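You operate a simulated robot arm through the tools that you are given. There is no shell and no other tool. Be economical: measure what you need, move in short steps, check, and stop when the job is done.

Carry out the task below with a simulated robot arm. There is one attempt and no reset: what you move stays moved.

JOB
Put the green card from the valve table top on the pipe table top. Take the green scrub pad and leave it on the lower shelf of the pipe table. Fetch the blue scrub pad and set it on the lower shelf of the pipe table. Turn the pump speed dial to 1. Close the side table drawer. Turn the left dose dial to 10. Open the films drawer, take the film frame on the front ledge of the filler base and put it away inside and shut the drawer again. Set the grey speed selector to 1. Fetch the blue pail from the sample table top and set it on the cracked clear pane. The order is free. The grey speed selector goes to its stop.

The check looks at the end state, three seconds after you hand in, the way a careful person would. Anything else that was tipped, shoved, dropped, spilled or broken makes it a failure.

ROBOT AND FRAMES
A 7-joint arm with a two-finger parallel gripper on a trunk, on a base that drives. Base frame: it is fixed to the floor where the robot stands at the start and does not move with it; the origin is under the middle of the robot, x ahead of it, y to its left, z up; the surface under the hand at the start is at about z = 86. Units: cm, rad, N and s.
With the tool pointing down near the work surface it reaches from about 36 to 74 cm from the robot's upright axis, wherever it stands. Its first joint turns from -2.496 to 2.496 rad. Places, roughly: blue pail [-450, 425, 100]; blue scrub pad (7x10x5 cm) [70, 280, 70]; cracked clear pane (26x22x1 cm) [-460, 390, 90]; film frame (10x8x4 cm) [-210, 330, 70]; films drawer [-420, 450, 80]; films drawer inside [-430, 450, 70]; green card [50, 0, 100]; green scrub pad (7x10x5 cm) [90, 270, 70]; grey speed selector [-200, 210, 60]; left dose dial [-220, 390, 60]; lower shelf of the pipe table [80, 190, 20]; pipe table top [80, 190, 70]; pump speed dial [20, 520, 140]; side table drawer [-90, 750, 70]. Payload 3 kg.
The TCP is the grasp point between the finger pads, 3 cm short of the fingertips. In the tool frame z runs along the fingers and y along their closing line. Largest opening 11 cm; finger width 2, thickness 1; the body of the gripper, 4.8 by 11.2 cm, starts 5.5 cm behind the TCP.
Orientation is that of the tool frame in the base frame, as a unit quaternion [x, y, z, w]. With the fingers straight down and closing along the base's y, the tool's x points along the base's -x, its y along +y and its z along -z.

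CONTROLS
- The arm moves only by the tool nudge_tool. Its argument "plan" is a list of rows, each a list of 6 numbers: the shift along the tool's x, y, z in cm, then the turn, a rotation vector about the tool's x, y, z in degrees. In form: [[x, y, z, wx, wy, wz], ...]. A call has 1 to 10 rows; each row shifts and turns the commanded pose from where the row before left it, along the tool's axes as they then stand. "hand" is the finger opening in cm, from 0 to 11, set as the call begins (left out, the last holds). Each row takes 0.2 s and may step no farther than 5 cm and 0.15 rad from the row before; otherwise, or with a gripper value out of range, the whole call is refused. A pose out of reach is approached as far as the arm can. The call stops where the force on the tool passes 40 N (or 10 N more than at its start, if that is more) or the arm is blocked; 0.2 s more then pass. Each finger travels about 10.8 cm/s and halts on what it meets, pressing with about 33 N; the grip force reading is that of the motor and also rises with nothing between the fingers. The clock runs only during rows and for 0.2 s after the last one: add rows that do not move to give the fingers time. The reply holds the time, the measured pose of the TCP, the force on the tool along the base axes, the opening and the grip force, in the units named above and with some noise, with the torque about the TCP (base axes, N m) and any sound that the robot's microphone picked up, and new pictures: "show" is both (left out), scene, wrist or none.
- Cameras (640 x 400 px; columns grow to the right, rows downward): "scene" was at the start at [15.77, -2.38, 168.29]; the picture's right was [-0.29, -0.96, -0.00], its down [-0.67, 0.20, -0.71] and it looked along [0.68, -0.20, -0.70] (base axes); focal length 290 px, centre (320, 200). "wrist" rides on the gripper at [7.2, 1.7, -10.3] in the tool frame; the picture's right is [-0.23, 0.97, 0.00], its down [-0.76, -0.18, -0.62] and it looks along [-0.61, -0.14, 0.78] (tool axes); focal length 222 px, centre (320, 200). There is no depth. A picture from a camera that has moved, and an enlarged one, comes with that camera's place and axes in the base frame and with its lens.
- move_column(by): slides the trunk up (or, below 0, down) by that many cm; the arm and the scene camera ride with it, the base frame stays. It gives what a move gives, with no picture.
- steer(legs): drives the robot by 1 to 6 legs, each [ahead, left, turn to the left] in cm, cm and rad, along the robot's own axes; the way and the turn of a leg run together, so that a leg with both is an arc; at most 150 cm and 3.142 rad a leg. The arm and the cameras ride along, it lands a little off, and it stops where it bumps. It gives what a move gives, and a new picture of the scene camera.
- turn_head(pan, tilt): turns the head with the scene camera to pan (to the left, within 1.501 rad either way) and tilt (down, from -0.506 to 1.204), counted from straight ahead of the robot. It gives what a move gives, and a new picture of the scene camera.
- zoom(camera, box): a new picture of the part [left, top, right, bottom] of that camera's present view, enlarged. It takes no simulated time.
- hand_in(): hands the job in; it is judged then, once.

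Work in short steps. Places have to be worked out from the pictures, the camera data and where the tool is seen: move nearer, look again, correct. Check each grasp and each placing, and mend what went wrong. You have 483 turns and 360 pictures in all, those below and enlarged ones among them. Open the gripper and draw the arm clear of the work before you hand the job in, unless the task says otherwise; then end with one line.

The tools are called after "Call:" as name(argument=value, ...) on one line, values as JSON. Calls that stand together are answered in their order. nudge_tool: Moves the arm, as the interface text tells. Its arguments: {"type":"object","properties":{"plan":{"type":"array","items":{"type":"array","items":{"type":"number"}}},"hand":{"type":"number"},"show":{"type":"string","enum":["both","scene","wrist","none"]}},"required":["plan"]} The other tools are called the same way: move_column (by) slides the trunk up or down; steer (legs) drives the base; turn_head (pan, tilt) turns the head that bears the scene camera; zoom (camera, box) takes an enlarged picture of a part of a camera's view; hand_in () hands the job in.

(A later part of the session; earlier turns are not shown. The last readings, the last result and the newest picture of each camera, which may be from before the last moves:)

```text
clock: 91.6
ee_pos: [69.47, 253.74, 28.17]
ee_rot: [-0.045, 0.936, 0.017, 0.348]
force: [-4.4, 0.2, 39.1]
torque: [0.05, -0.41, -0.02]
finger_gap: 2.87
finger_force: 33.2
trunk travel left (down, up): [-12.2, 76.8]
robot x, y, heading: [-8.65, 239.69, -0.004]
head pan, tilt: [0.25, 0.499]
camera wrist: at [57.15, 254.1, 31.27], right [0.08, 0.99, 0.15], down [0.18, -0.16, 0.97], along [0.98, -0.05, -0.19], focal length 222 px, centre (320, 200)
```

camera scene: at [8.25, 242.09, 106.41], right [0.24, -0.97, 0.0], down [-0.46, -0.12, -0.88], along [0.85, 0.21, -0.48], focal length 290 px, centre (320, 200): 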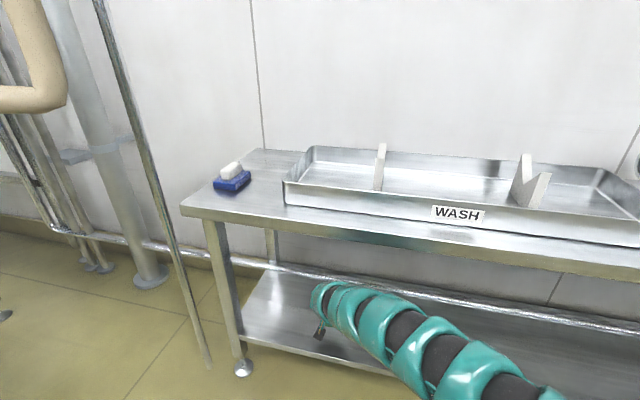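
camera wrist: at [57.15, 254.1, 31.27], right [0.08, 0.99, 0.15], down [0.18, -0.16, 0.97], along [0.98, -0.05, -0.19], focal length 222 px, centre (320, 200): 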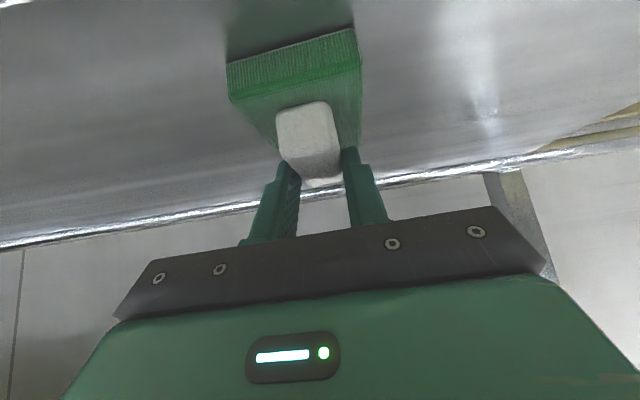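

Contact at TCP z≈28.3 (shelf z≈22.1). Relieve, open, and withdraw along the tool axis.

Call:
nudge_tool(plan=[[-0.2, 0, -0.24, 0, 0, 0], [0, 0, 0, 0, 0, 0]], show="none")

Call:
nudge_tool(plan=[[0, 0, 0, 0, 0, 0], [0, 0, 0, 0, 0, 0], [0, 0, 0, 0, 0, 0], [0, 0, -3, 0, 0, 0], [0, 0, -4, 0, 0, 0], [0, 0, -4, 0, 0, 0], [0, 0, 0, 0, 0, 0]], hand=7, show="wrist")

```text
clock: 92.2
ee_pos: [69.48, 253.72, 28.22]
ee_rot: [-0.045, 0.937, 0.017, 0.347]
force: [10.3, 7.7, 26.8]
torque: [0.35, -1.09, 0.17]
finger_gap: 2.91
finger_force: 33.2
trunk travel left (down, up): [-12.2, 76.8]
robot x, y, heading: [-8.43, 239.99, -0.001]
head pan, tilt: [0.25, 0.499]
```

```text
clock: 93.8
ee_pos: [62.23, 252.85, 36.25]
ee_rot: [-0.044, 0.938, 0.017, 0.344]
force: [-0.3, 0.0, 0.7]
torque: [-0.04, -0.01, 0.01]
finger_gap: 7.0
finger_force: 0.1
trunk travel left (down, up): [-12.2, 76.8]
robot x, y, heading: [-8.53, 240.1, -0.003]
head pan, tilt: [0.25, 0.499]
camera wrist: at [50.02, 253.28, 39.53], right [0.08, 0.99, 0.15], down [0.19, -0.16, 0.97], along [0.98, -0.05, -0.2], focal length 222 px, centre (320, 200)
```

wrist: 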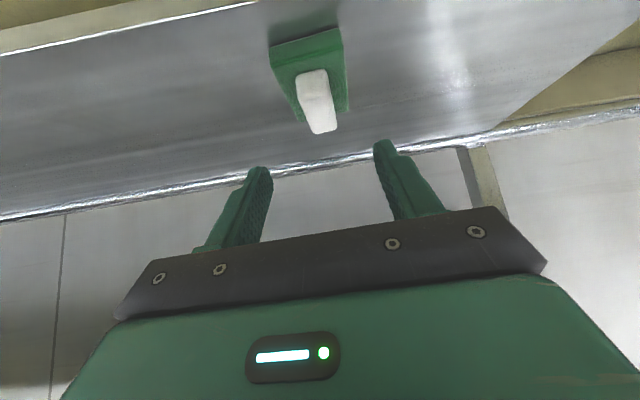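

Green pad sits on the shelf. Back out, raise the trunk and go to the blue pad with the same tilt.

Call:
steer(legs=[[-38, 0, 0]])

Call:
move_column(by=40)

Call:
move_column(by=14)

Call:
steer(legs=[[0, 30, 0], [42, 0, 0]])

Call:
nudge_tool(plan=[[0, 0, 0, 0, 0, 0]], show="wrist")

```text
clock: 96.2
ee_pos: [23.57, 253.27, 36.34]
ee_rot: [-0.047, 0.938, 0.017, 0.343]
force: [-0.3, 0.5, 0.0]
torque: [0.0, -0.04, 0.02]
finger_gap: 6.99
finger_force: 0.0
trunk travel left (down, up): [-12.2, 76.8]
robot x, y, heading: [-47.01, 240.02, 0.002]
head pan, tilt: [0.25, 0.499]
camera scene: at [-30.43, 242.19, 102.91], right [0.25, -0.97, 0.0], down [-0.46, -0.12, -0.88], along [0.85, 0.22, -0.48], focal length 290 px, centre (320, 200)
```

scene: 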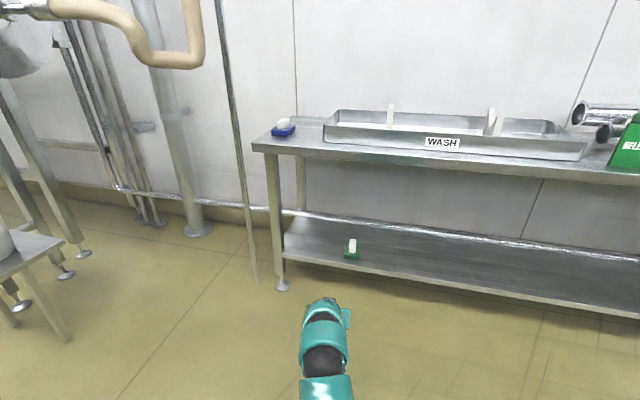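

```text
clock: 100.0
ee_pos: [23.6, 253.22, 76.46]
ee_rot: [-0.047, 0.938, 0.018, 0.343]
force: [-0.4, 1.0, -0.3]
torque: [0.04, -0.01, -0.01]
finger_gap: 7.02
finger_force: 0.2
trunk travel left (down, up): [-52.2, 36.8]
robot x, y, heading: [-47.21, 239.86, 0.0]
head pan, tilt: [0.25, 0.499]
```

```text
clock: 101.7
ee_pos: [23.54, 253.14, 90.48]
ee_rot: [-0.047, 0.938, 0.016, 0.343]
force: [1.0, 1.1, 0.8]
torque: [0.01, 0.0, 0.04]
finger_gap: 6.97
finger_force: 0.1
trunk travel left (down, up): [-66.2, 22.8]
robot x, y, heading: [-47.45, 240.18, 0.005]
head pan, tilt: [0.25, 0.499]
```

```text
clock: 105.9
ee_pos: [64.39, 283.1, 90.4]
ee_rot: [-0.046, 0.938, 0.017, 0.344]
force: [0.0, 0.0, -0.3]
torque: [0.02, 0.0, 0.01]
finger_gap: 6.99
finger_force: 0.0
trunk travel left (down, up): [-66.2, 22.8]
robot x, y, heading: [-6.05, 269.97, -0.0]
head pan, tilt: [0.25, 0.499]
camera scene: at [10.45, 272.11, 156.9], right [0.25, -0.97, 0.0], down [-0.46, -0.12, -0.88], along [0.85, 0.22, -0.48], focal length 290 px, centre (320, 200)
```

scene: 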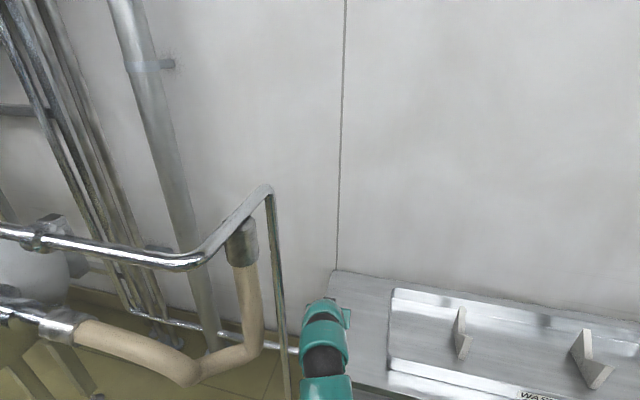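

```text
clock: 106.3
ee_pos: [64.4, 283.1, 90.35]
ee_rot: [-0.045, 0.938, 0.016, 0.344]
force: [-0.1, 0.1, -0.4]
torque: [0.0, 0.01, -0.02]
finger_gap: 7.02
finger_force: 0.1
trunk travel left (down, up): [-66.2, 22.8]
robot x, y, heading: [-6.38, 269.8, 0.002]
head pan, tilt: [0.25, 0.499]
camera wrist: at [52.12, 283.53, 93.53], right [0.08, 0.99, 0.15], down [0.19, -0.16, 0.97], along [0.98, -0.05, -0.2], focal length 222 px, centre (320, 200)
```

wrist: 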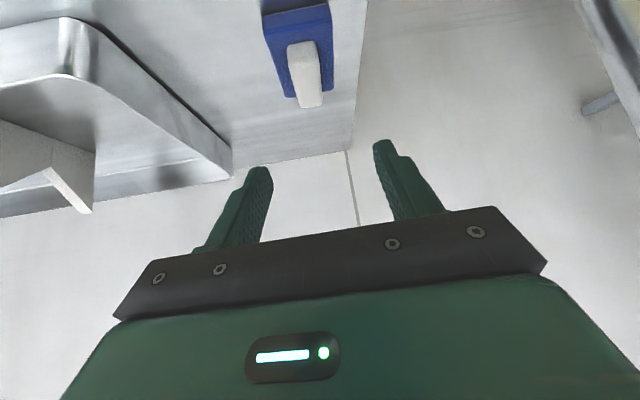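

Aligned in y. Advance along the tool axis toward the blue handle, most of the way, then check.

Call:
nudge_tool(plan=[[0.9, 0, 4, 0, 0, 0], [0.9, 0, 4, 0, 0, 0], [0, 0, 3, 0, 0, 0], [0, 0, 0, 0, 0, 0]], show="wrist")

```text
clock: 107.3
ee_pos: [69.74, 283.67, 80.97]
ee_rot: [-0.045, 0.937, 0.018, 0.345]
force: [0.4, 0.2, -0.3]
torque: [0.01, -0.01, -0.01]
finger_gap: 7.0
finger_force: 0.0
trunk travel left (down, up): [-66.2, 22.8]
robot x, y, heading: [-6.29, 269.48, 0.003]
head pan, tilt: [0.25, 0.499]
camera wrist: at [57.63, 284.17, 84.11], right [0.08, 0.99, 0.15], down [0.19, -0.16, 0.97], along [0.98, -0.05, -0.2], focal length 222 px, centre (320, 200)
```

wrist: 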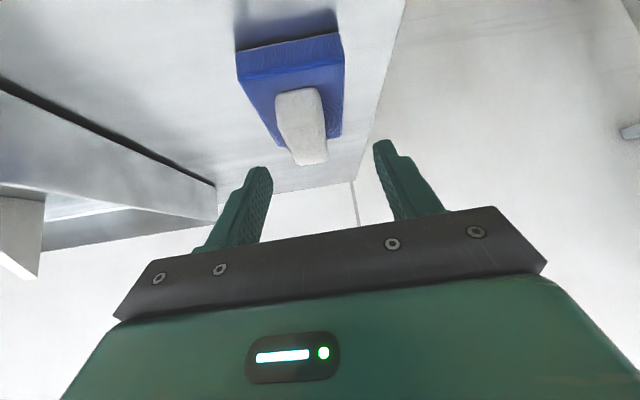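

Call:
nudge_tool(plan=[[-0.1, 0, 2, 0, 0, 0], [-0.1, 0, 1.6, 0, 0, 0], [0, 0, 0, 0, 0, 0]], show="wrist")

```text
clock: 108.1
ee_pos: [72.45, 283.92, 78.17]
ee_rot: [-0.046, 0.937, 0.016, 0.345]
force: [0.2, -0.1, 0.0]
torque: [-0.03, 0.03, 0.0]
finger_gap: 7.02
finger_force: 0.0
trunk travel left (down, up): [-66.2, 22.8]
robot x, y, heading: [-6.44, 269.85, -0.0]
head pan, tilt: [0.25, 0.499]
camera wrist: at [60.22, 284.38, 81.34], right [0.08, 0.99, 0.15], down [0.19, -0.16, 0.97], along [0.98, -0.05, -0.2], focal length 222 px, centre (320, 200)
```

wrist: 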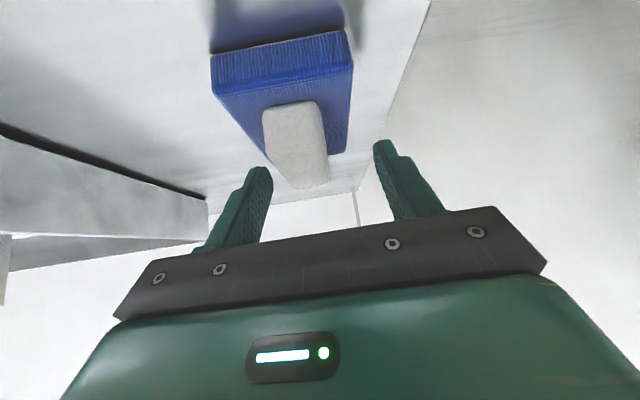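

Call:
nudge_tool(plan=[[0, -0.6, 0, 0, 0, 0], [0, 0, 0, 0, 0, 0]], show="none")

Call:
nudge_tool(plan=[[0, 0, 0, 0, 0, 0], [0, 0, 0, 0, 0, 0], [0, 0, 0, 0, 0, 0], [0, 0, 0, 0, 0, 0]], hand=1, show="wrist")

```text
clock: 108.7
ee_pos: [72.57, 283.34, 78.11]
ee_rot: [-0.046, 0.938, 0.017, 0.344]
force: [-0.5, 0.6, 0.7]
torque: [0.03, 0.0, 0.05]
finger_gap: 7.03
finger_force: 0.1
trunk travel left (down, up): [-66.2, 22.8]
robot x, y, heading: [-6.54, 269.79, -0.003]
head pan, tilt: [0.25, 0.499]
```

```text
clock: 109.7
ee_pos: [72.59, 283.32, 78.29]
ee_rot: [-0.045, 0.938, 0.016, 0.344]
force: [0.1, -0.6, 1.0]
torque: [0.05, -0.04, 0.02]
finger_gap: 2.89
finger_force: 32.8
trunk travel left (down, up): [-66.2, 22.8]
robot x, y, heading: [-6.63, 269.97, 0.0]
head pan, tilt: [0.25, 0.499]
camera wrist: at [60.31, 283.73, 81.34], right [0.08, 0.99, 0.15], down [0.19, -0.16, 0.97], along [0.98, -0.05, -0.2], focal length 222 px, centre (320, 200)
```

wrist: 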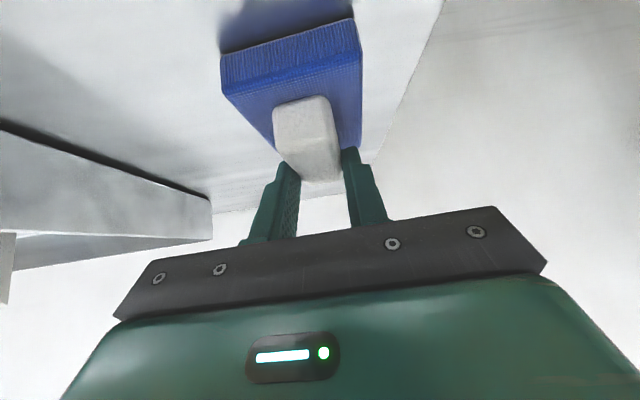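

Gripped. Lift, back out 45 cm, move right 48 cm, lower the trunk to shelf height.

Call:
move_column(by=6)

Call:
steer(legs=[[-42, 0, 0], [0, -48, 0]])

Call:
move_column(by=-40)

Call:
move_column(by=-10)

Call:
steer(legs=[[24, 0, 0]])

Call:
nudge_tool(plan=[[0, 0, 0, 0, 0, 0]], show="wrist")

```text
clock: 110.7
ee_pos: [72.54, 283.42, 84.13]
ee_rot: [-0.045, 0.938, 0.017, 0.345]
force: [-0.2, -0.7, -0.8]
torque: [0.01, 0.0, 0.01]
finger_gap: 2.91
finger_force: 33.2
trunk travel left (down, up): [-72.2, 16.8]
robot x, y, heading: [-6.26, 270.05, 0.002]
head pan, tilt: [0.25, 0.499]
```

```text
clock: 115.7
ee_pos: [31.0, 236.56, 84.12]
ee_rot: [-0.05, 0.937, 0.019, 0.344]
force: [1.5, -1.2, -1.0]
torque: [-0.02, 0.01, -0.03]
finger_gap: 2.9
finger_force: 32.9
trunk travel left (down, up): [-72.2, 16.8]
robot x, y, heading: [-47.94, 222.72, 0.009]
head pan, tilt: [0.25, 0.499]
camera scene: at [-31.12, 224.85, 162.91], right [0.26, -0.97, 0.0], down [-0.46, -0.12, -0.88], along [0.85, 0.23, -0.48], focal length 290 px, centre (320, 200)
```

scene: 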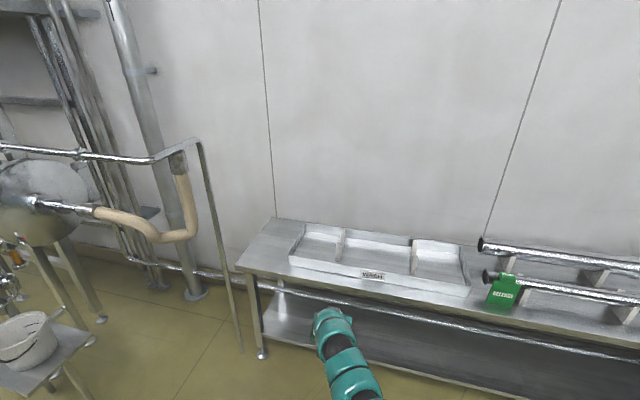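

```text
clock: 119.5
ee_pos: [30.95, 236.6, 44.11]
ee_rot: [-0.05, 0.938, 0.018, 0.344]
force: [0.5, 0.3, -1.9]
torque: [-0.03, -0.03, 0.01]
finger_gap: 2.88
finger_force: 33.1
trunk travel left (down, up): [-32.2, 56.8]
robot x, y, heading: [-47.74, 222.72, 0.014]
head pan, tilt: [0.25, 0.499]
```

```text
clock: 120.8
ee_pos: [30.93, 236.68, 34.19]
ee_rot: [-0.05, 0.938, 0.018, 0.343]
force: [-0.4, -0.4, -1.4]
torque: [0.01, -0.02, 0.0]
finger_gap: 2.88
finger_force: 32.5
trunk travel left (down, up): [-22.2, 66.8]
robot x, y, heading: [-47.77, 222.8, 0.017]
head pan, tilt: [0.25, 0.499]
```

```text
clock: 122.6
ee_pos: [55.47, 236.74, 34.18]
ee_rot: [-0.049, 0.938, 0.018, 0.344]
force: [-1.0, 0.1, -0.8]
torque: [-0.02, -0.01, -0.02]
finger_gap: 2.89
finger_force: 33.0
trunk travel left (down, up): [-22.2, 66.8]
robot x, y, heading: [-23.81, 222.92, 0.01]
head pan, tilt: [0.25, 0.499]
camera scene: at [-6.74, 225.14, 112.91], right [0.26, -0.97, 0.0], down [-0.46, -0.12, -0.88], along [0.85, 0.22, -0.48], focal length 290 px, centre (320, 200)
```

scene: 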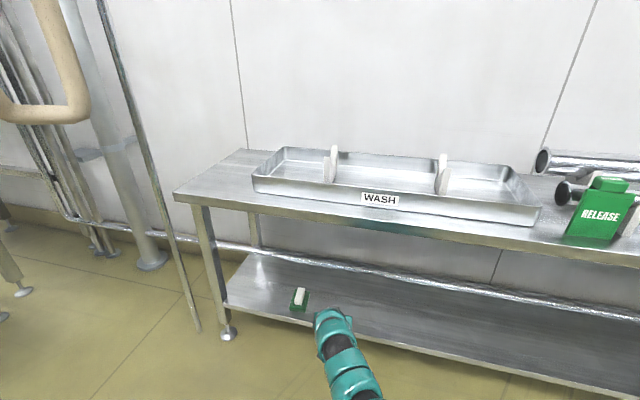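

```text
clock: 123.0
ee_pos: [55.41, 236.84, 34.22]
ee_rot: [-0.048, 0.938, 0.018, 0.344]
force: [0.6, -0.1, -0.6]
torque: [-0.02, 0.01, -0.01]
finger_gap: 2.89
finger_force: 33.1
trunk travel left (down, up): [-22.2, 66.8]
robot x, y, heading: [-23.58, 222.58, 0.008]
head pan, tilt: [0.25, 0.499]
camera wrist: at [43.11, 237.12, 37.31], right [0.07, 0.99, 0.15], down [0.2, -0.16, 0.97], along [0.98, -0.04, -0.2], focal length 222 px, centre (320, 200)
```

wrist: 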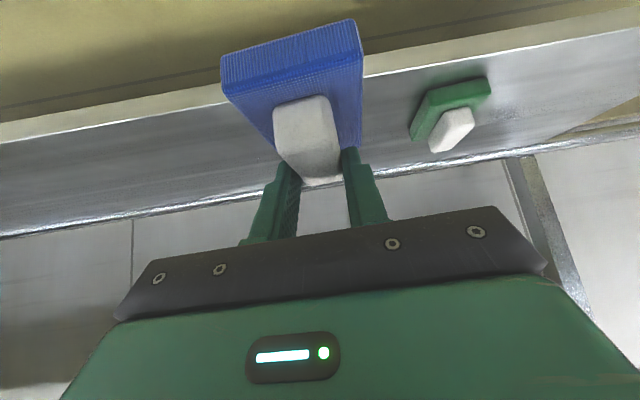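

Call:
steer(legs=[[15, 0, 0]])

Call:
move_column(by=-4.8)

Call:
nudge_tool(plan=[[0.26, 0, 0.31, 0, 0, 0], [0, 0, 0, 0, 0, 0]], show="wrist")

```text
clock: 124.4
ee_pos: [70.29, 237.09, 34.2]
ee_rot: [-0.049, 0.938, 0.018, 0.343]
force: [0.3, -0.1, -0.9]
torque: [0.02, 0.03, -0.01]
finger_gap: 2.9
finger_force: 33.4
trunk travel left (down, up): [-22.2, 66.8]
robot x, y, heading: [-8.34, 222.81, 0.01]
head pan, tilt: [0.25, 0.499]
camera scene: at [8.11, 225.3, 112.91], right [0.26, -0.97, 0.0], down [-0.46, -0.12, -0.88], along [0.85, 0.23, -0.48], focal length 290 px, centre (320, 200)
```

scene: 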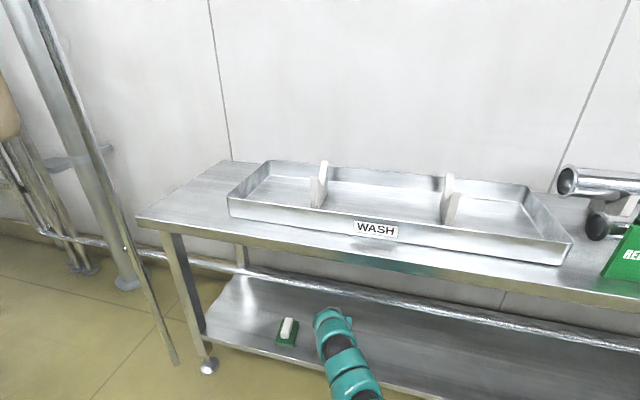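

```text
clock: 125.3
ee_pos: [70.32, 237.08, 29.38]
ee_rot: [-0.05, 0.937, 0.019, 0.344]
force: [0.0, -0.8, -1.0]
torque: [0.0, 0.0, 0.0]
finger_gap: 2.91
finger_force: 33.2
trunk travel left (down, up): [-17.4, 71.6]
robot x, y, heading: [-9.15, 222.33, 0.014]
head pan, tilt: [0.25, 0.499]
```

```text
clock: 125.9
ee_pos: [70.15, 236.89, 28.99]
ee_rot: [-0.05, 0.937, 0.019, 0.344]
force: [0.0, -0.1, -0.8]
torque: [0.03, 0.01, -0.01]
finger_gap: 2.91
finger_force: 32.8
trunk travel left (down, up): [-17.4, 71.6]
robot x, y, heading: [-8.48, 222.78, 0.012]
head pan, tilt: [0.25, 0.499]
camera wrist: at [57.96, 237.35, 32.12], right [0.07, 0.99, 0.15], down [0.19, -0.16, 0.97], along [0.98, -0.04, -0.2], focal length 222 px, centre (320, 200)
```

wrist: 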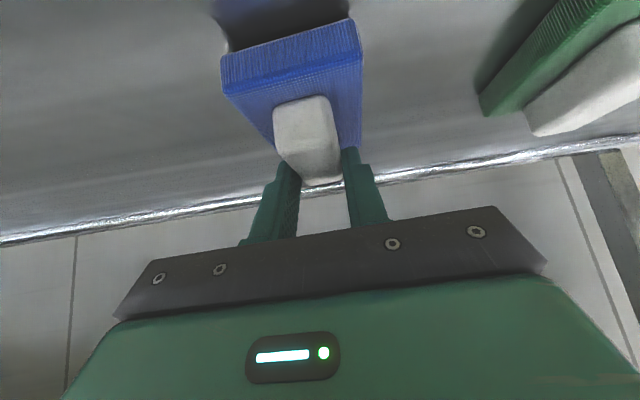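

About 0.6 cm to go; step down checking force each time.

Call:
nudge_tool(plan=[[0.22, 0, 0.27, 0, 0, 0], [0, 0, 0, 0, 0, 0]], show="none")

Call:
nudge_tool(plan=[[0.13, 0, 0.15, 0, 0, 0], [0, 0, 0, 0, 0, 0]], show="none")

```text
clock: 126.5
ee_pos: [70.22, 237.07, 28.5]
ee_rot: [-0.051, 0.938, 0.019, 0.343]
force: [-0.3, -0.1, -0.6]
torque: [-0.01, 0.02, 0.01]
finger_gap: 2.93
finger_force: 32.8
trunk travel left (down, up): [-17.4, 71.6]
robot x, y, heading: [-8.34, 222.83, 0.012]
head pan, tilt: [0.25, 0.499]
```

```text
clock: 127.1
ee_pos: [70.17, 237.11, 28.41]
ee_rot: [-0.05, 0.938, 0.019, 0.344]
force: [-0.8, 0.1, -0.4]
torque: [0.02, 0.0, 0.01]
finger_gap: 2.92
finger_force: 33.1
trunk travel left (down, up): [-17.4, 71.6]
robot x, y, heading: [-8.56, 222.99, 0.009]
head pan, tilt: [0.25, 0.499]
```

Call:
nudge_tool(plan=[[0.13, 0, 0.15, 0, 0, 0], [0, 0, 0, 0, 0, 0]], show="none")

```text
clock: 127.7
ee_pos: [70.28, 237.08, 28.27]
ee_rot: [-0.05, 0.938, 0.018, 0.343]
force: [-0.7, 0.8, -0.8]
torque: [0.05, 0.01, 0.02]
finger_gap: 2.91
finger_force: 32.2
trunk travel left (down, up): [-17.4, 71.6]
robot x, y, heading: [-8.66, 222.58, 0.013]
head pan, tilt: [0.25, 0.499]
```

Call:
nudge_tool(plan=[[0.13, 0, 0.15, 0, 0, 0], [0, 0, 0, 0, 0, 0]], show="none")

```text
clock: 128.3
ee_pos: [70.3, 237.0, 28.29]
ee_rot: [-0.05, 0.937, 0.019, 0.345]
force: [0.9, 0.9, 9.1]
torque: [-0.06, 0.28, 0.02]
finger_gap: 2.9
finger_force: 33.0
trunk travel left (down, up): [-17.4, 71.6]
robot x, y, heading: [-8.5, 223.03, 0.011]
head pan, tilt: [0.25, 0.499]
```

Contact at 9 N. Open and withdraw.

Call:
nudge_tool(plan=[[0, 0, 0, 0, 0, 0], [0, 0, 0, 0, 0, 0], [0, 0, 0, 0, 0, 0], [0, 0, -3, 0, 0, 0], [0, 0, -4, 0, 0, 0], [0, 0, -4, 0, 0, 0], [0, 0, 0, 0, 0, 0]], hand=7, show="none")

Call:
steer(legs=[[-38, 0, 0]])

Call:
zoom(camera="scene", box=[240, 100, 640, 350])

```text
clock: 129.9
ee_pos: [63.06, 236.19, 36.4]
ee_rot: [-0.05, 0.938, 0.018, 0.344]
force: [0.0, 0.5, 0.3]
torque: [0.02, 0.02, 0.03]
finger_gap: 7.01
finger_force: 0.0
trunk travel left (down, up): [-17.4, 71.6]
robot x, y, heading: [-8.45, 222.8, 0.013]
head pan, tilt: [0.25, 0.499]
```

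```text
clock: 132.3
ee_pos: [25.1, 236.06, 36.24]
ee_rot: [-0.051, 0.937, 0.019, 0.344]
force: [0.2, -0.3, 0.6]
torque: [0.02, 0.0, -0.01]
finger_gap: 7.01
finger_force: 0.0
trunk travel left (down, up): [-17.4, 71.6]
robot x, y, heading: [-46.34, 222.45, 0.008]
head pan, tilt: [0.25, 0.499]
camera scene: at [-29.89, 224.91, 108.11], right [0.26, -0.97, 0.0], down [-0.46, -0.12, -0.88], along [0.85, 0.23, -0.48], focal length 290 px, centre (320, 200)
```

scene: 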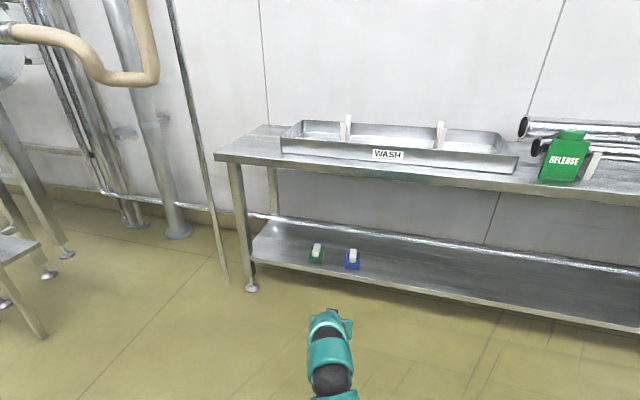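

```text
1.60 times, centred on (440, 225) of scene
camera zoom: at [-29.89, 224.91, 108.11], right [0.26, -0.97, 0.0], down [-0.46, -0.12, -0.88], along [0.85, 0.23, -0.48], focal length 465 px, centre (128, 160)
```

zoom: 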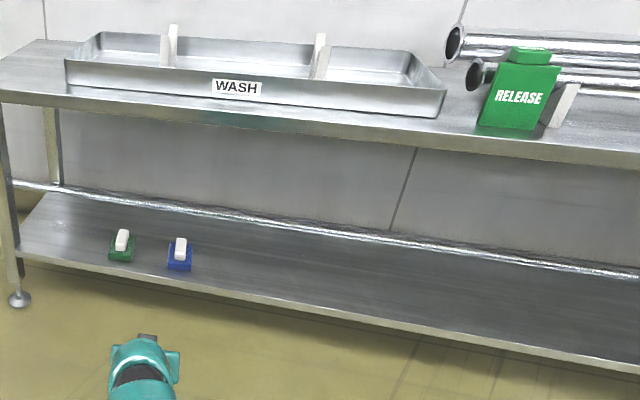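

All three moved objects are in place. Raise the trunk fully-ish, then turn left 90° to view the next area.

Call:
move_column(by=40)

Call:
move_column(by=28)

Call:
steer(legs=[[0, 0, 1.57]])

Call:
turn_head(pan=0.9, tilt=0.55)

```text
clock: 136.1
ee_pos: [25.17, 236.02, 76.36]
ee_rot: [-0.051, 0.937, 0.019, 0.344]
force: [-0.2, -0.3, 0.3]
torque: [-0.03, 0.0, 0.01]
finger_gap: 7.02
finger_force: 0.1
trunk travel left (down, up): [-57.4, 31.6]
robot x, y, heading: [-46.8, 222.51, 0.015]
head pan, tilt: [0.25, 0.499]
```

```text
clock: 138.9
ee_pos: [25.1, 236.02, 104.42]
ee_rot: [-0.052, 0.937, 0.019, 0.344]
force: [0.8, 0.3, 0.4]
torque: [0.0, -0.02, 0.04]
finger_gap: 7.03
finger_force: 0.0
trunk travel left (down, up): [-85.4, 3.6]
robot x, y, heading: [-46.56, 222.81, 0.014]
head pan, tilt: [0.25, 0.499]
```

```text
clock: 143.1
ee_pos: [-59.67, 294.22, 104.33]
ee_rot: [0.697, -0.629, -0.255, -0.231]
force: [-0.3, -0.3, 0.3]
torque: [-0.02, -0.02, -0.04]
finger_gap: 7.0
finger_force: 0.0
trunk travel left (down, up): [-85.4, 3.6]
robot x, y, heading: [-46.64, 222.59, 1.574]
head pan, tilt: [0.25, 0.499]
camera scene: at [-49.04, 239.25, 176.11], right [0.97, 0.25, 0.0], down [0.12, -0.46, -0.88], along [-0.22, 0.85, -0.48], focal length 290 px, centre (320, 200)
```

scene: 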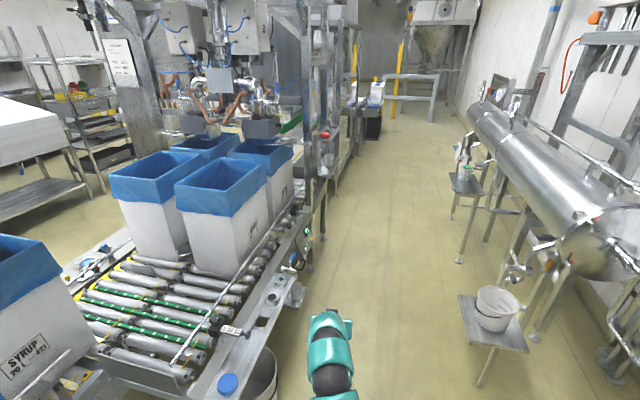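

```text
clock: 144.2
ee_pos: [-59.57, 294.35, 104.29]
ee_rot: [0.696, -0.63, -0.256, -0.231]
force: [0.4, 0.6, 1.2]
torque: [0.01, 0.0, -0.01]
finger_gap: 6.99
finger_force: 0.1
trunk travel left (down, up): [-85.4, 3.6]
robot x, y, heading: [-46.8, 222.5, 1.578]
head pan, tilt: [0.901, 0.55]
camera scene: at [-53.79, 235.99, 175.66], right [0.62, 0.79, 0.0], down [0.41, -0.32, -0.85], along [-0.67, 0.53, -0.52], focal length 290 px, centre (320, 200)
```

scene: 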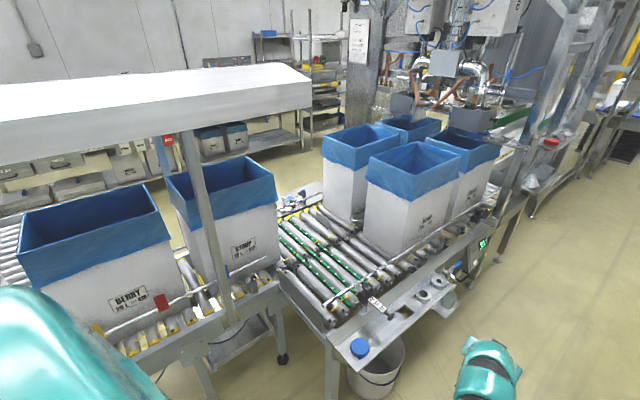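

The dial, selector and film frame look to be on the far (-x) side of this line. I'll look further left to find a way around.

Call:
turn_head(pan=1.5, tilt=0.35)

Call:
turn_head(pan=0.5, tilt=0.15)

```text
clock: 145.2
ee_pos: [-59.62, 294.4, 104.31]
ee_rot: [0.696, -0.63, -0.255, -0.231]
force: [0.1, -0.3, 0.6]
torque: [-0.02, -0.04, -0.01]
finger_gap: 7.02
finger_force: 0.0
trunk travel left (down, up): [-85.4, 3.6]
robot x, y, heading: [-46.64, 222.28, 1.577]
head pan, tilt: [1.499, 0.351]
camera scene: at [-56.02, 231.07, 177.48], right [0.07, 1.0, 0.0], down [0.34, -0.02, -0.94], along [-0.94, 0.06, -0.34], focal length 290 px, centre (320, 200)
```

scene: 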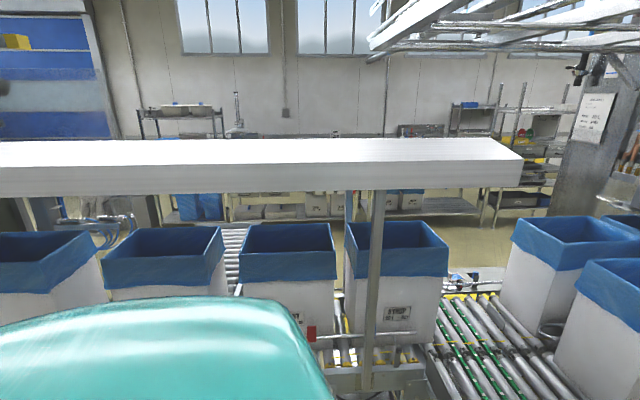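

```text
clock: 146.4
ee_pos: [-59.45, 294.31, 104.36]
ee_rot: [0.697, -0.63, -0.255, -0.23]
force: [-0.3, 0.0, 0.3]
torque: [-0.02, 0.04, -0.01]
finger_gap: 7.01
finger_force: 0.0
trunk travel left (down, up): [-85.4, 3.6]
robot x, y, heading: [-46.47, 222.24, 1.573]
head pan, tilt: [0.499, 0.15]
camera scene: at [-51.22, 238.56, 179.35], right [0.88, 0.48, 0.0], down [0.07, -0.13, -0.99], along [-0.48, 0.87, -0.15], focal length 290 px, centre (320, 200)
```

scene: 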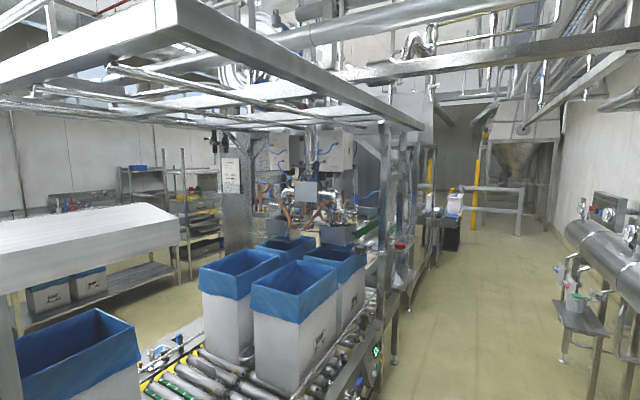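

The line runs along +y; I'll drive up the corridor centre (x≈-43) in stages with the arm ahead.

Call:
steer(legs=[[60, -3, 0]])

```text
clock: 149.8
ee_pos: [-56.36, 354.05, 104.26]
ee_rot: [0.694, -0.631, -0.255, -0.232]
force: [0.4, -0.7, -0.1]
torque: [-0.01, 0.02, -0.01]
finger_gap: 6.99
finger_force: 0.1
trunk travel left (down, up): [-85.4, 3.6]
robot x, y, heading: [-43.77, 282.16, 1.569]
head pan, tilt: [0.499, 0.15]
camera scene: at [-48.27, 298.28, 179.34], right [0.88, 0.48, 0.0], down [0.07, -0.13, -0.99], along [-0.47, 0.87, -0.15], focal length 290 px, centre (320, 200)
```

scene: 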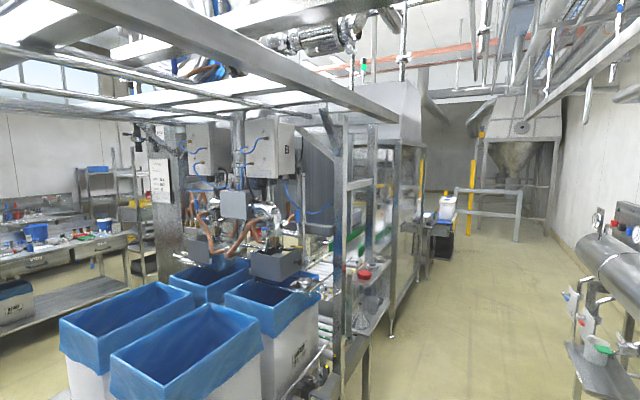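

Call:
turn_head(pan=0.0, tilt=0.55)

Call:
turn_head(pan=1.3, tilt=0.6)

```text
clock: 150.8
ee_pos: [-56.18, 353.99, 104.26]
ee_rot: [0.695, -0.631, -0.255, -0.232]
force: [0.3, 0.7, -0.1]
torque: [-0.04, 0.02, 0.01]
finger_gap: 7.0
finger_force: 0.1
trunk travel left (down, up): [-85.4, 3.6]
robot x, y, heading: [-43.66, 281.97, 1.572]
head pan, tilt: [0.0, 0.55]
camera scene: at [-43.84, 299.06, 175.66], right [1.0, 0.0, 0.0], down [0.0, -0.52, -0.85], along [0.0, 0.85, -0.52], focal length 290 px, centre (320, 200)
```

scene: 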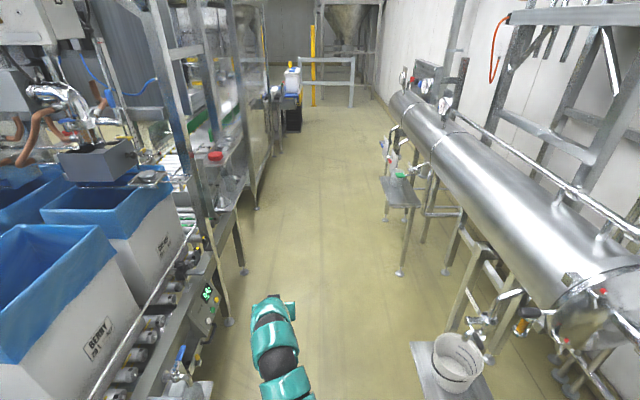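

```text
clock: 152.2
ee_pos: [-56.42, 354.0, 104.37]
ee_rot: [0.695, -0.631, -0.255, -0.232]
force: [-0.1, -0.3, -0.2]
torque: [0.01, 0.01, -0.02]
finger_gap: 7.0
finger_force: 0.0
trunk travel left (down, up): [-85.4, 3.6]
robot x, y, heading: [-44.01, 281.85, 1.567]
head pan, tilt: [1.3, 0.6]
camera scene: at [-52.35, 292.44, 175.21], right [0.27, 0.96, 0.0], down [0.54, -0.15, -0.83], along [-0.79, 0.22, -0.56], focal length 290 px, centre (320, 200)
```

scene: 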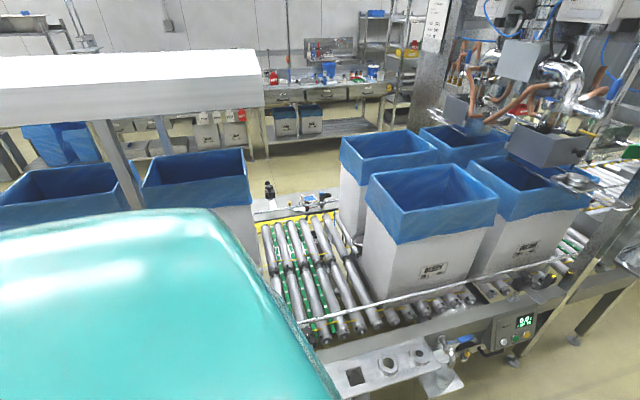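

Corridor is free from about x=-93 to 0. The pump box is near [35,520,140] above the far end of the tank. Drive 120 forward.

Call:
turn_head(pan=-0.35, tilt=0.3)

Call:
steer(legs=[[120, 0, 0]])

```text
clock: 153.9
ee_pos: [-56.27, 354.04, 104.4]
ee_rot: [0.695, -0.631, -0.255, -0.231]
force: [0.5, -0.9, 0.6]
torque: [0.03, 0.02, -0.01]
finger_gap: 6.99
finger_force: 0.0
trunk travel left (down, up): [-85.4, 3.6]
robot x, y, heading: [-43.72, 282.13, 1.572]
head pan, tilt: [-0.351, 0.3]
camera scene: at [-40.63, 298.83, 177.95], right [0.94, -0.34, 0.0], down [-0.1, -0.28, -0.96], along [0.33, 0.9, -0.3], focal length 290 px, centre (320, 200)
```

scene: 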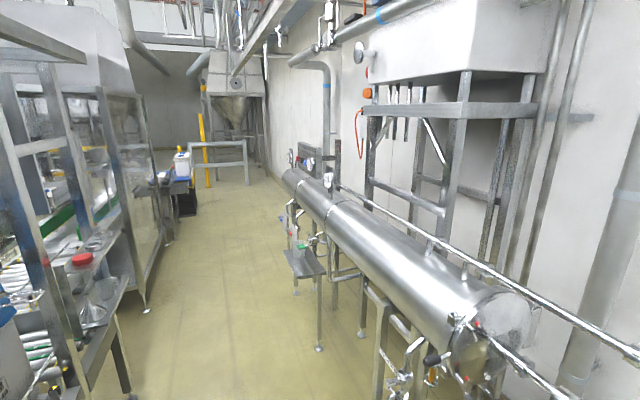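

```text
clock: 160.1
ee_pos: [-55.88, 475.68, 104.32]
ee_rot: [0.694, -0.632, -0.255, -0.232]
force: [-0.4, 0.0, -0.5]
torque: [0.0, 0.04, 0.01]
finger_gap: 7.0
finger_force: 0.1
trunk travel left (down, up): [-85.4, 3.6]
robot x, y, heading: [-43.57, 403.16, 1.569]
head pan, tilt: [-0.351, 0.3]
camera scene: at [-40.33, 420.39, 177.95], right [0.94, -0.35, 0.0], down [-0.1, -0.28, -0.96], along [0.33, 0.9, -0.3], focal length 290 px, centre (320, 200)
```

scene: 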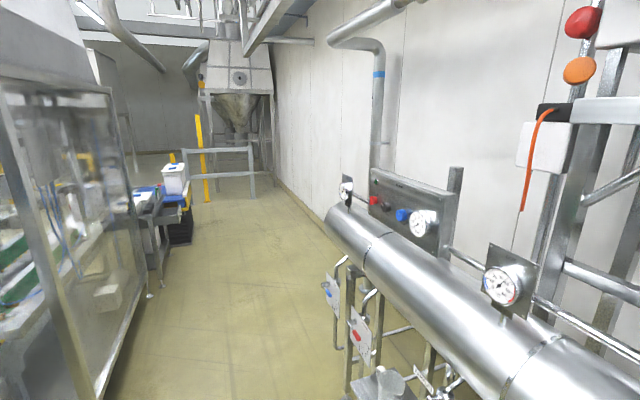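

The pump panel is visible; zoom in.

Call:
zoom(camera="scene", box=[320, 150, 540, 310])

```text
2.50 times, centred on (430, 230) of scene
camera zoom: at [-40.33, 420.39, 177.95], right [0.94, -0.35, 0.0], down [-0.1, -0.28, -0.96], along [0.33, 0.9, -0.3], focal length 726 px, centre (45, 125)
```

zoom: 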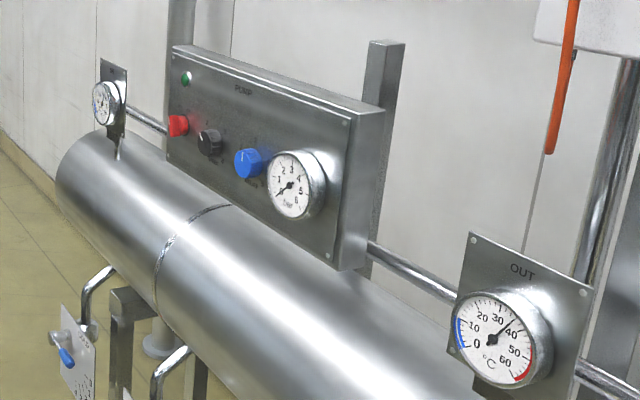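

Before turning toward the panel I'll raise the arm and bring the tool to horizontal, so the sweep clears the tank.

Call:
nudge_tool(plan=[[-3.2, 0, -3.8, 0, 0, 0], [-3.2, 0, -3.8, 0, 0, 0], [-3.2, 0, -3.8, 0, 0, 0], [-3.2, 0, -3.8, 0, 0, 0], [-3.2, 0, -3.8, 0, 0, 0], [-3.2, 0, -3.8, 0, 0, 0], [-3.2, 0, -3.8, 0, 0, 0], [0, 0, 0, 0, 0, 0]], hand=5, show="none")

Call:
nudge_tool(plan=[[0, 0, 0, 0, -8, 0], [0, 0, 0, 0, -8, 0], [0, 0, 0, 0, -8, 0], [0, 0, 0, 0, -8, 0], [0, 0, 0, 0, -8, 0], [0, 0, 0, 0, -8, 0], [0, 0, 0, 0, 0, 0]], show="scene")

```text
clock: 161.9
ee_pos: [-56.16, 475.49, 139.2]
ee_rot: [0.694, -0.633, -0.254, -0.233]
force: [0.2, 0.0, 0.3]
torque: [0.01, 0.03, 0.01]
finger_gap: 5.01
finger_force: 0.1
trunk travel left (down, up): [-85.4, 3.6]
robot x, y, heading: [-43.74, 403.7, 1.568]
head pan, tilt: [-0.351, 0.3]
```

```text
clock: 163.5
ee_pos: [-55.92, 475.39, 139.02]
ee_rot: [0.53, -0.483, -0.515, -0.469]
force: [0.0, -0.4, 0.5]
torque: [0.04, 0.04, 0.02]
finger_gap: 4.99
finger_force: 0.1
trunk travel left (down, up): [-85.4, 3.6]
robot x, y, heading: [-43.44, 403.8, 1.567]
head pan, tilt: [-0.351, 0.3]
camera scene: at [-40.36, 420.34, 177.96], right [0.94, -0.35, 0.0], down [-0.1, -0.28, -0.96], along [0.33, 0.9, -0.3], focal length 290 px, centre (320, 200)
```

scene: 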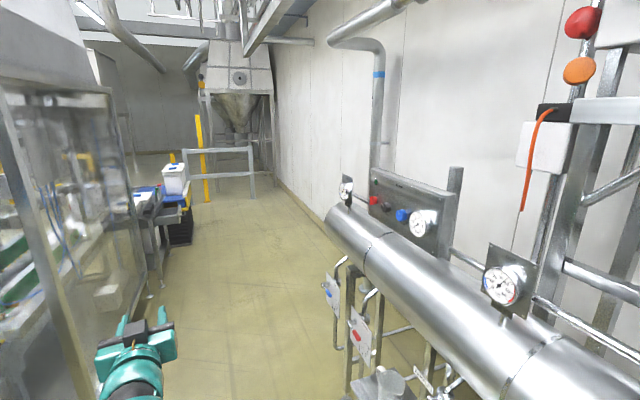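

Tool is horizontal. Retract 15 cm toward the robot, then drive forward 95 and turn right to face the panel.

Call:
nudge_tool(plan=[[0, 0, -5, 0, 0, 0], [0, 0, -5, 0, 0, 0], [0, 0, -5, 0, 0, 0], [0, 0, 0, 0, 0, 0]], show="none")

Call:
steer(legs=[[95, 3, 0]])

```text
clock: 164.5
ee_pos: [-54.41, 460.67, 139.36]
ee_rot: [0.531, -0.483, -0.515, -0.468]
force: [0.3, 0.7, 0.7]
torque: [0.02, -0.01, 0.02]
finger_gap: 4.99
finger_force: 0.1
trunk travel left (down, up): [-85.4, 3.6]
robot x, y, heading: [-43.75, 403.72, 1.567]
head pan, tilt: [-0.351, 0.3]
```

```text
clock: 169.5
ee_pos: [-56.14, 556.82, 139.44]
ee_rot: [0.528, -0.485, -0.513, -0.471]
force: [-0.8, 0.2, -0.6]
torque: [0.01, 0.05, 0.01]
finger_gap: 5.0
finger_force: 0.0
trunk travel left (down, up): [-85.4, 3.6]
robot x, y, heading: [-45.81, 499.88, 1.556]
head pan, tilt: [-0.351, 0.3]
camera scene: at [-42.52, 516.49, 177.95], right [0.94, -0.35, 0.0], down [-0.1, -0.28, -0.96], along [0.34, 0.89, -0.3], focal length 290 px, centre (320, 200)
```

scene: 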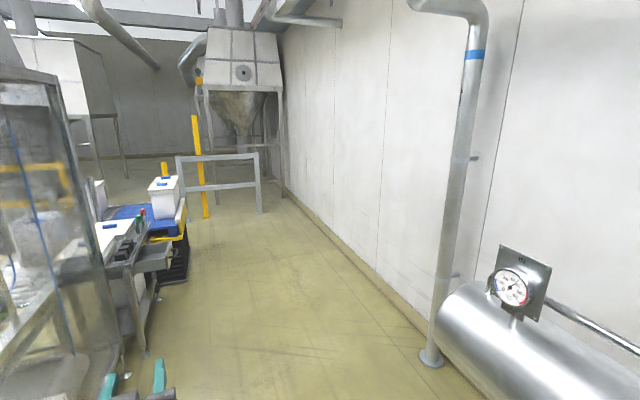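

Call:
steer(legs=[[0, 0, -1.556]])

Call:
turn_head(pan=0.1, tilt=0.45)

```text
clock: 173.7
ee_pos: [10.8, 511.43, 139.4]
ee_rot: [-0.039, 0.716, 0.038, 0.696]
force: [0.3, 0.1, 0.3]
torque: [-0.04, 0.02, 0.04]
finger_gap: 5.03
finger_force: 0.2
trunk travel left (down, up): [-85.4, 3.6]
robot x, y, heading: [-46.23, 499.68, 0.013]
head pan, tilt: [-0.351, 0.3]
camera scene: at [-29.1, 496.7, 177.95], right [-0.33, -0.94, 0.0], down [-0.28, 0.1, -0.96], along [0.9, -0.32, -0.3], focal length 290 px, centre (320, 200)
```

scene: 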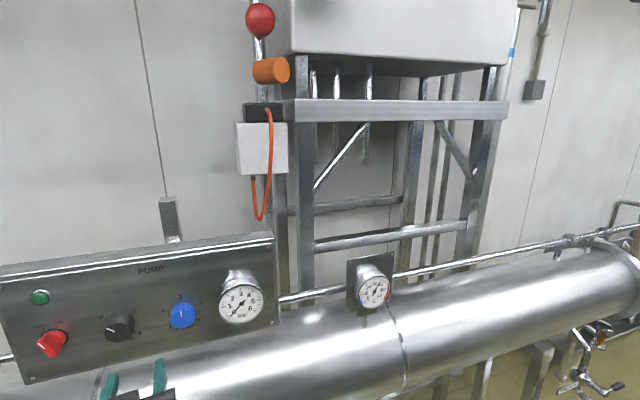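

```text
clock: 174.6
ee_pos: [10.79, 511.36, 139.44]
ee_rot: [-0.039, 0.717, 0.038, 0.695]
force: [-0.4, 0.2, 0.4]
torque: [0.02, -0.02, 0.0]
finger_gap: 5.0
finger_force: 0.0
trunk travel left (down, up): [-85.4, 3.6]
robot x, y, heading: [-45.47, 500.23, 0.018]
head pan, tilt: [0.099, 0.45]
camera scene: at [-28.77, 500.83, 176.56], right [0.11, -0.99, 0.0], down [-0.43, -0.05, -0.9], along [0.89, 0.1, -0.43], focal length 290 px, centre (320, 200)
```

scene: 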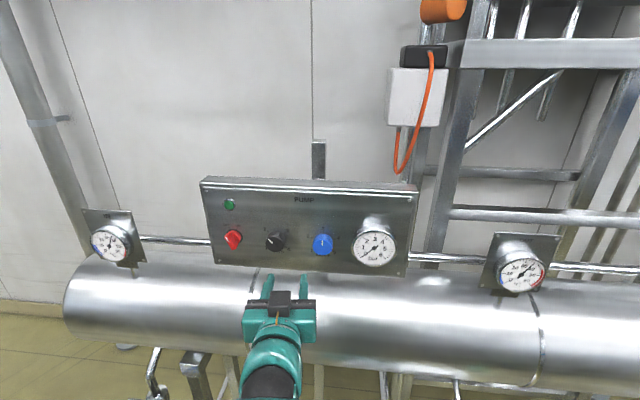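

Call:
zoom(camera="scene", box=[200, 180, 360, 280])

```text
4.00 times, centred on (280, 230) of scene
camera zoom: at [-28.77, 500.83, 176.56], right [0.11, -0.99, 0.0], down [-0.43, -0.05, -0.9], along [0.89, 0.1, -0.43], focal length 1162 px, centre (480, 80)
```

zoom: 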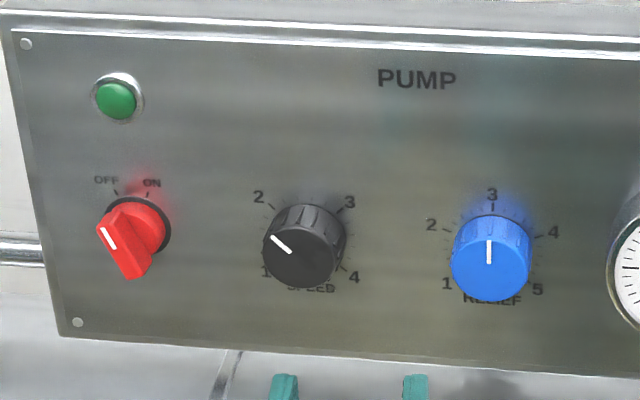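

The black SPEED knob (scale 1–4, currently at 2) has its front near [25.5,517.6,138.3]. I'll square the tool to the panel and line up with the knob, then check with the wrist camera.

Call:
nudge_tool(plan=[[0, 0, 0, 6.2, 0, 0], [0, 0, 0, 0, -1.6, 0], [0.5, 3, 0, 0, 0, 0], [0.6, 3.2, 0, 0, 0, 0], [0, 0, 0, 0, 0, 0]], hand=7)

```text
clock: 175.8
ee_pos: [10.83, 517.61, 138.38]
ee_rot: [0.0, 0.707, -0.001, 0.707]
force: [-0.8, 0.7, -0.7]
torque: [0.01, 0.01, -0.01]
finger_gap: 7.01
finger_force: 0.2
trunk travel left (down, up): [-85.4, 3.6]
robot x, y, heading: [-45.71, 499.72, 0.016]
head pan, tilt: [0.099, 0.45]
camera scene: at [-28.77, 500.81, 176.56], right [0.11, -0.99, 0.0], down [-0.43, -0.05, -0.9], along [0.89, 0.1, -0.44], focal length 290 px, centre (320, 200)
camera wrist: at [0.51, 519.24, 131.12], right [0.0, 0.97, 0.23], down [-0.62, -0.18, 0.76], along [0.78, -0.14, 0.61], focal length 222 px, centre (320, 200)
```

scene: 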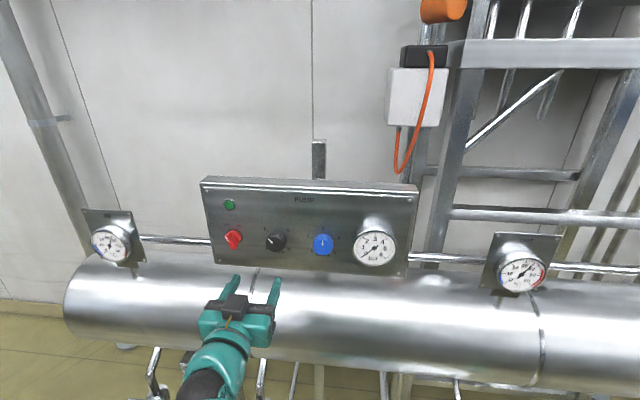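
wrist: 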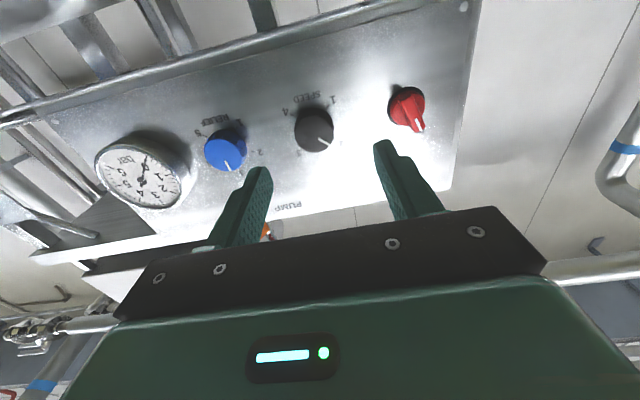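

Triangulating both cameras puts the knob front at [24.1,516.8,140.0]. Correct and advance 8 cm.

Call:
nudge_tool(plan=[[-1.6, -0.8, 0, 0, 0, 0], [0, 0, 4, 0, 0, 0], [0, 0, 4, 0, 0, 0], [0, 0, 0, 0, 0, 0]])

```text
clock: 176.8
ee_pos: [18.98, 516.83, 139.96]
ee_rot: [-0.002, 0.708, 0.0, 0.707]
force: [0.1, 0.5, -0.6]
torque: [0.0, 0.02, -0.03]
finger_gap: 7.02
finger_force: 0.1
trunk travel left (down, up): [-85.4, 3.6]
robot x, y, heading: [-45.84, 499.88, 0.016]
head pan, tilt: [0.099, 0.45]
camera scene: at [-28.84, 500.86, 176.57], right [0.11, -0.99, 0.0], down [-0.43, -0.05, -0.9], along [0.89, 0.1, -0.43], focal length 290 px, centre (320, 200)
camera wrist: at [8.65, 518.46, 132.73], right [0.0, 0.97, 0.22], down [-0.62, -0.18, 0.76], along [0.78, -0.14, 0.61], focal length 222 px, centre (320, 200)
```

scene: 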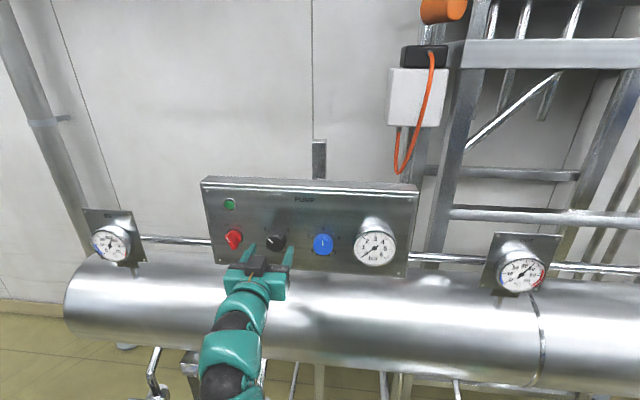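
wrist: 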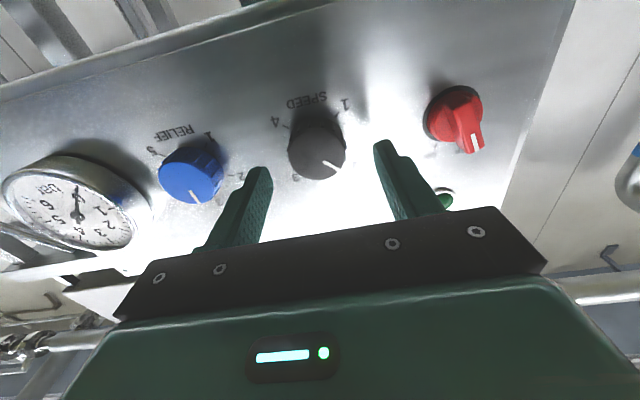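

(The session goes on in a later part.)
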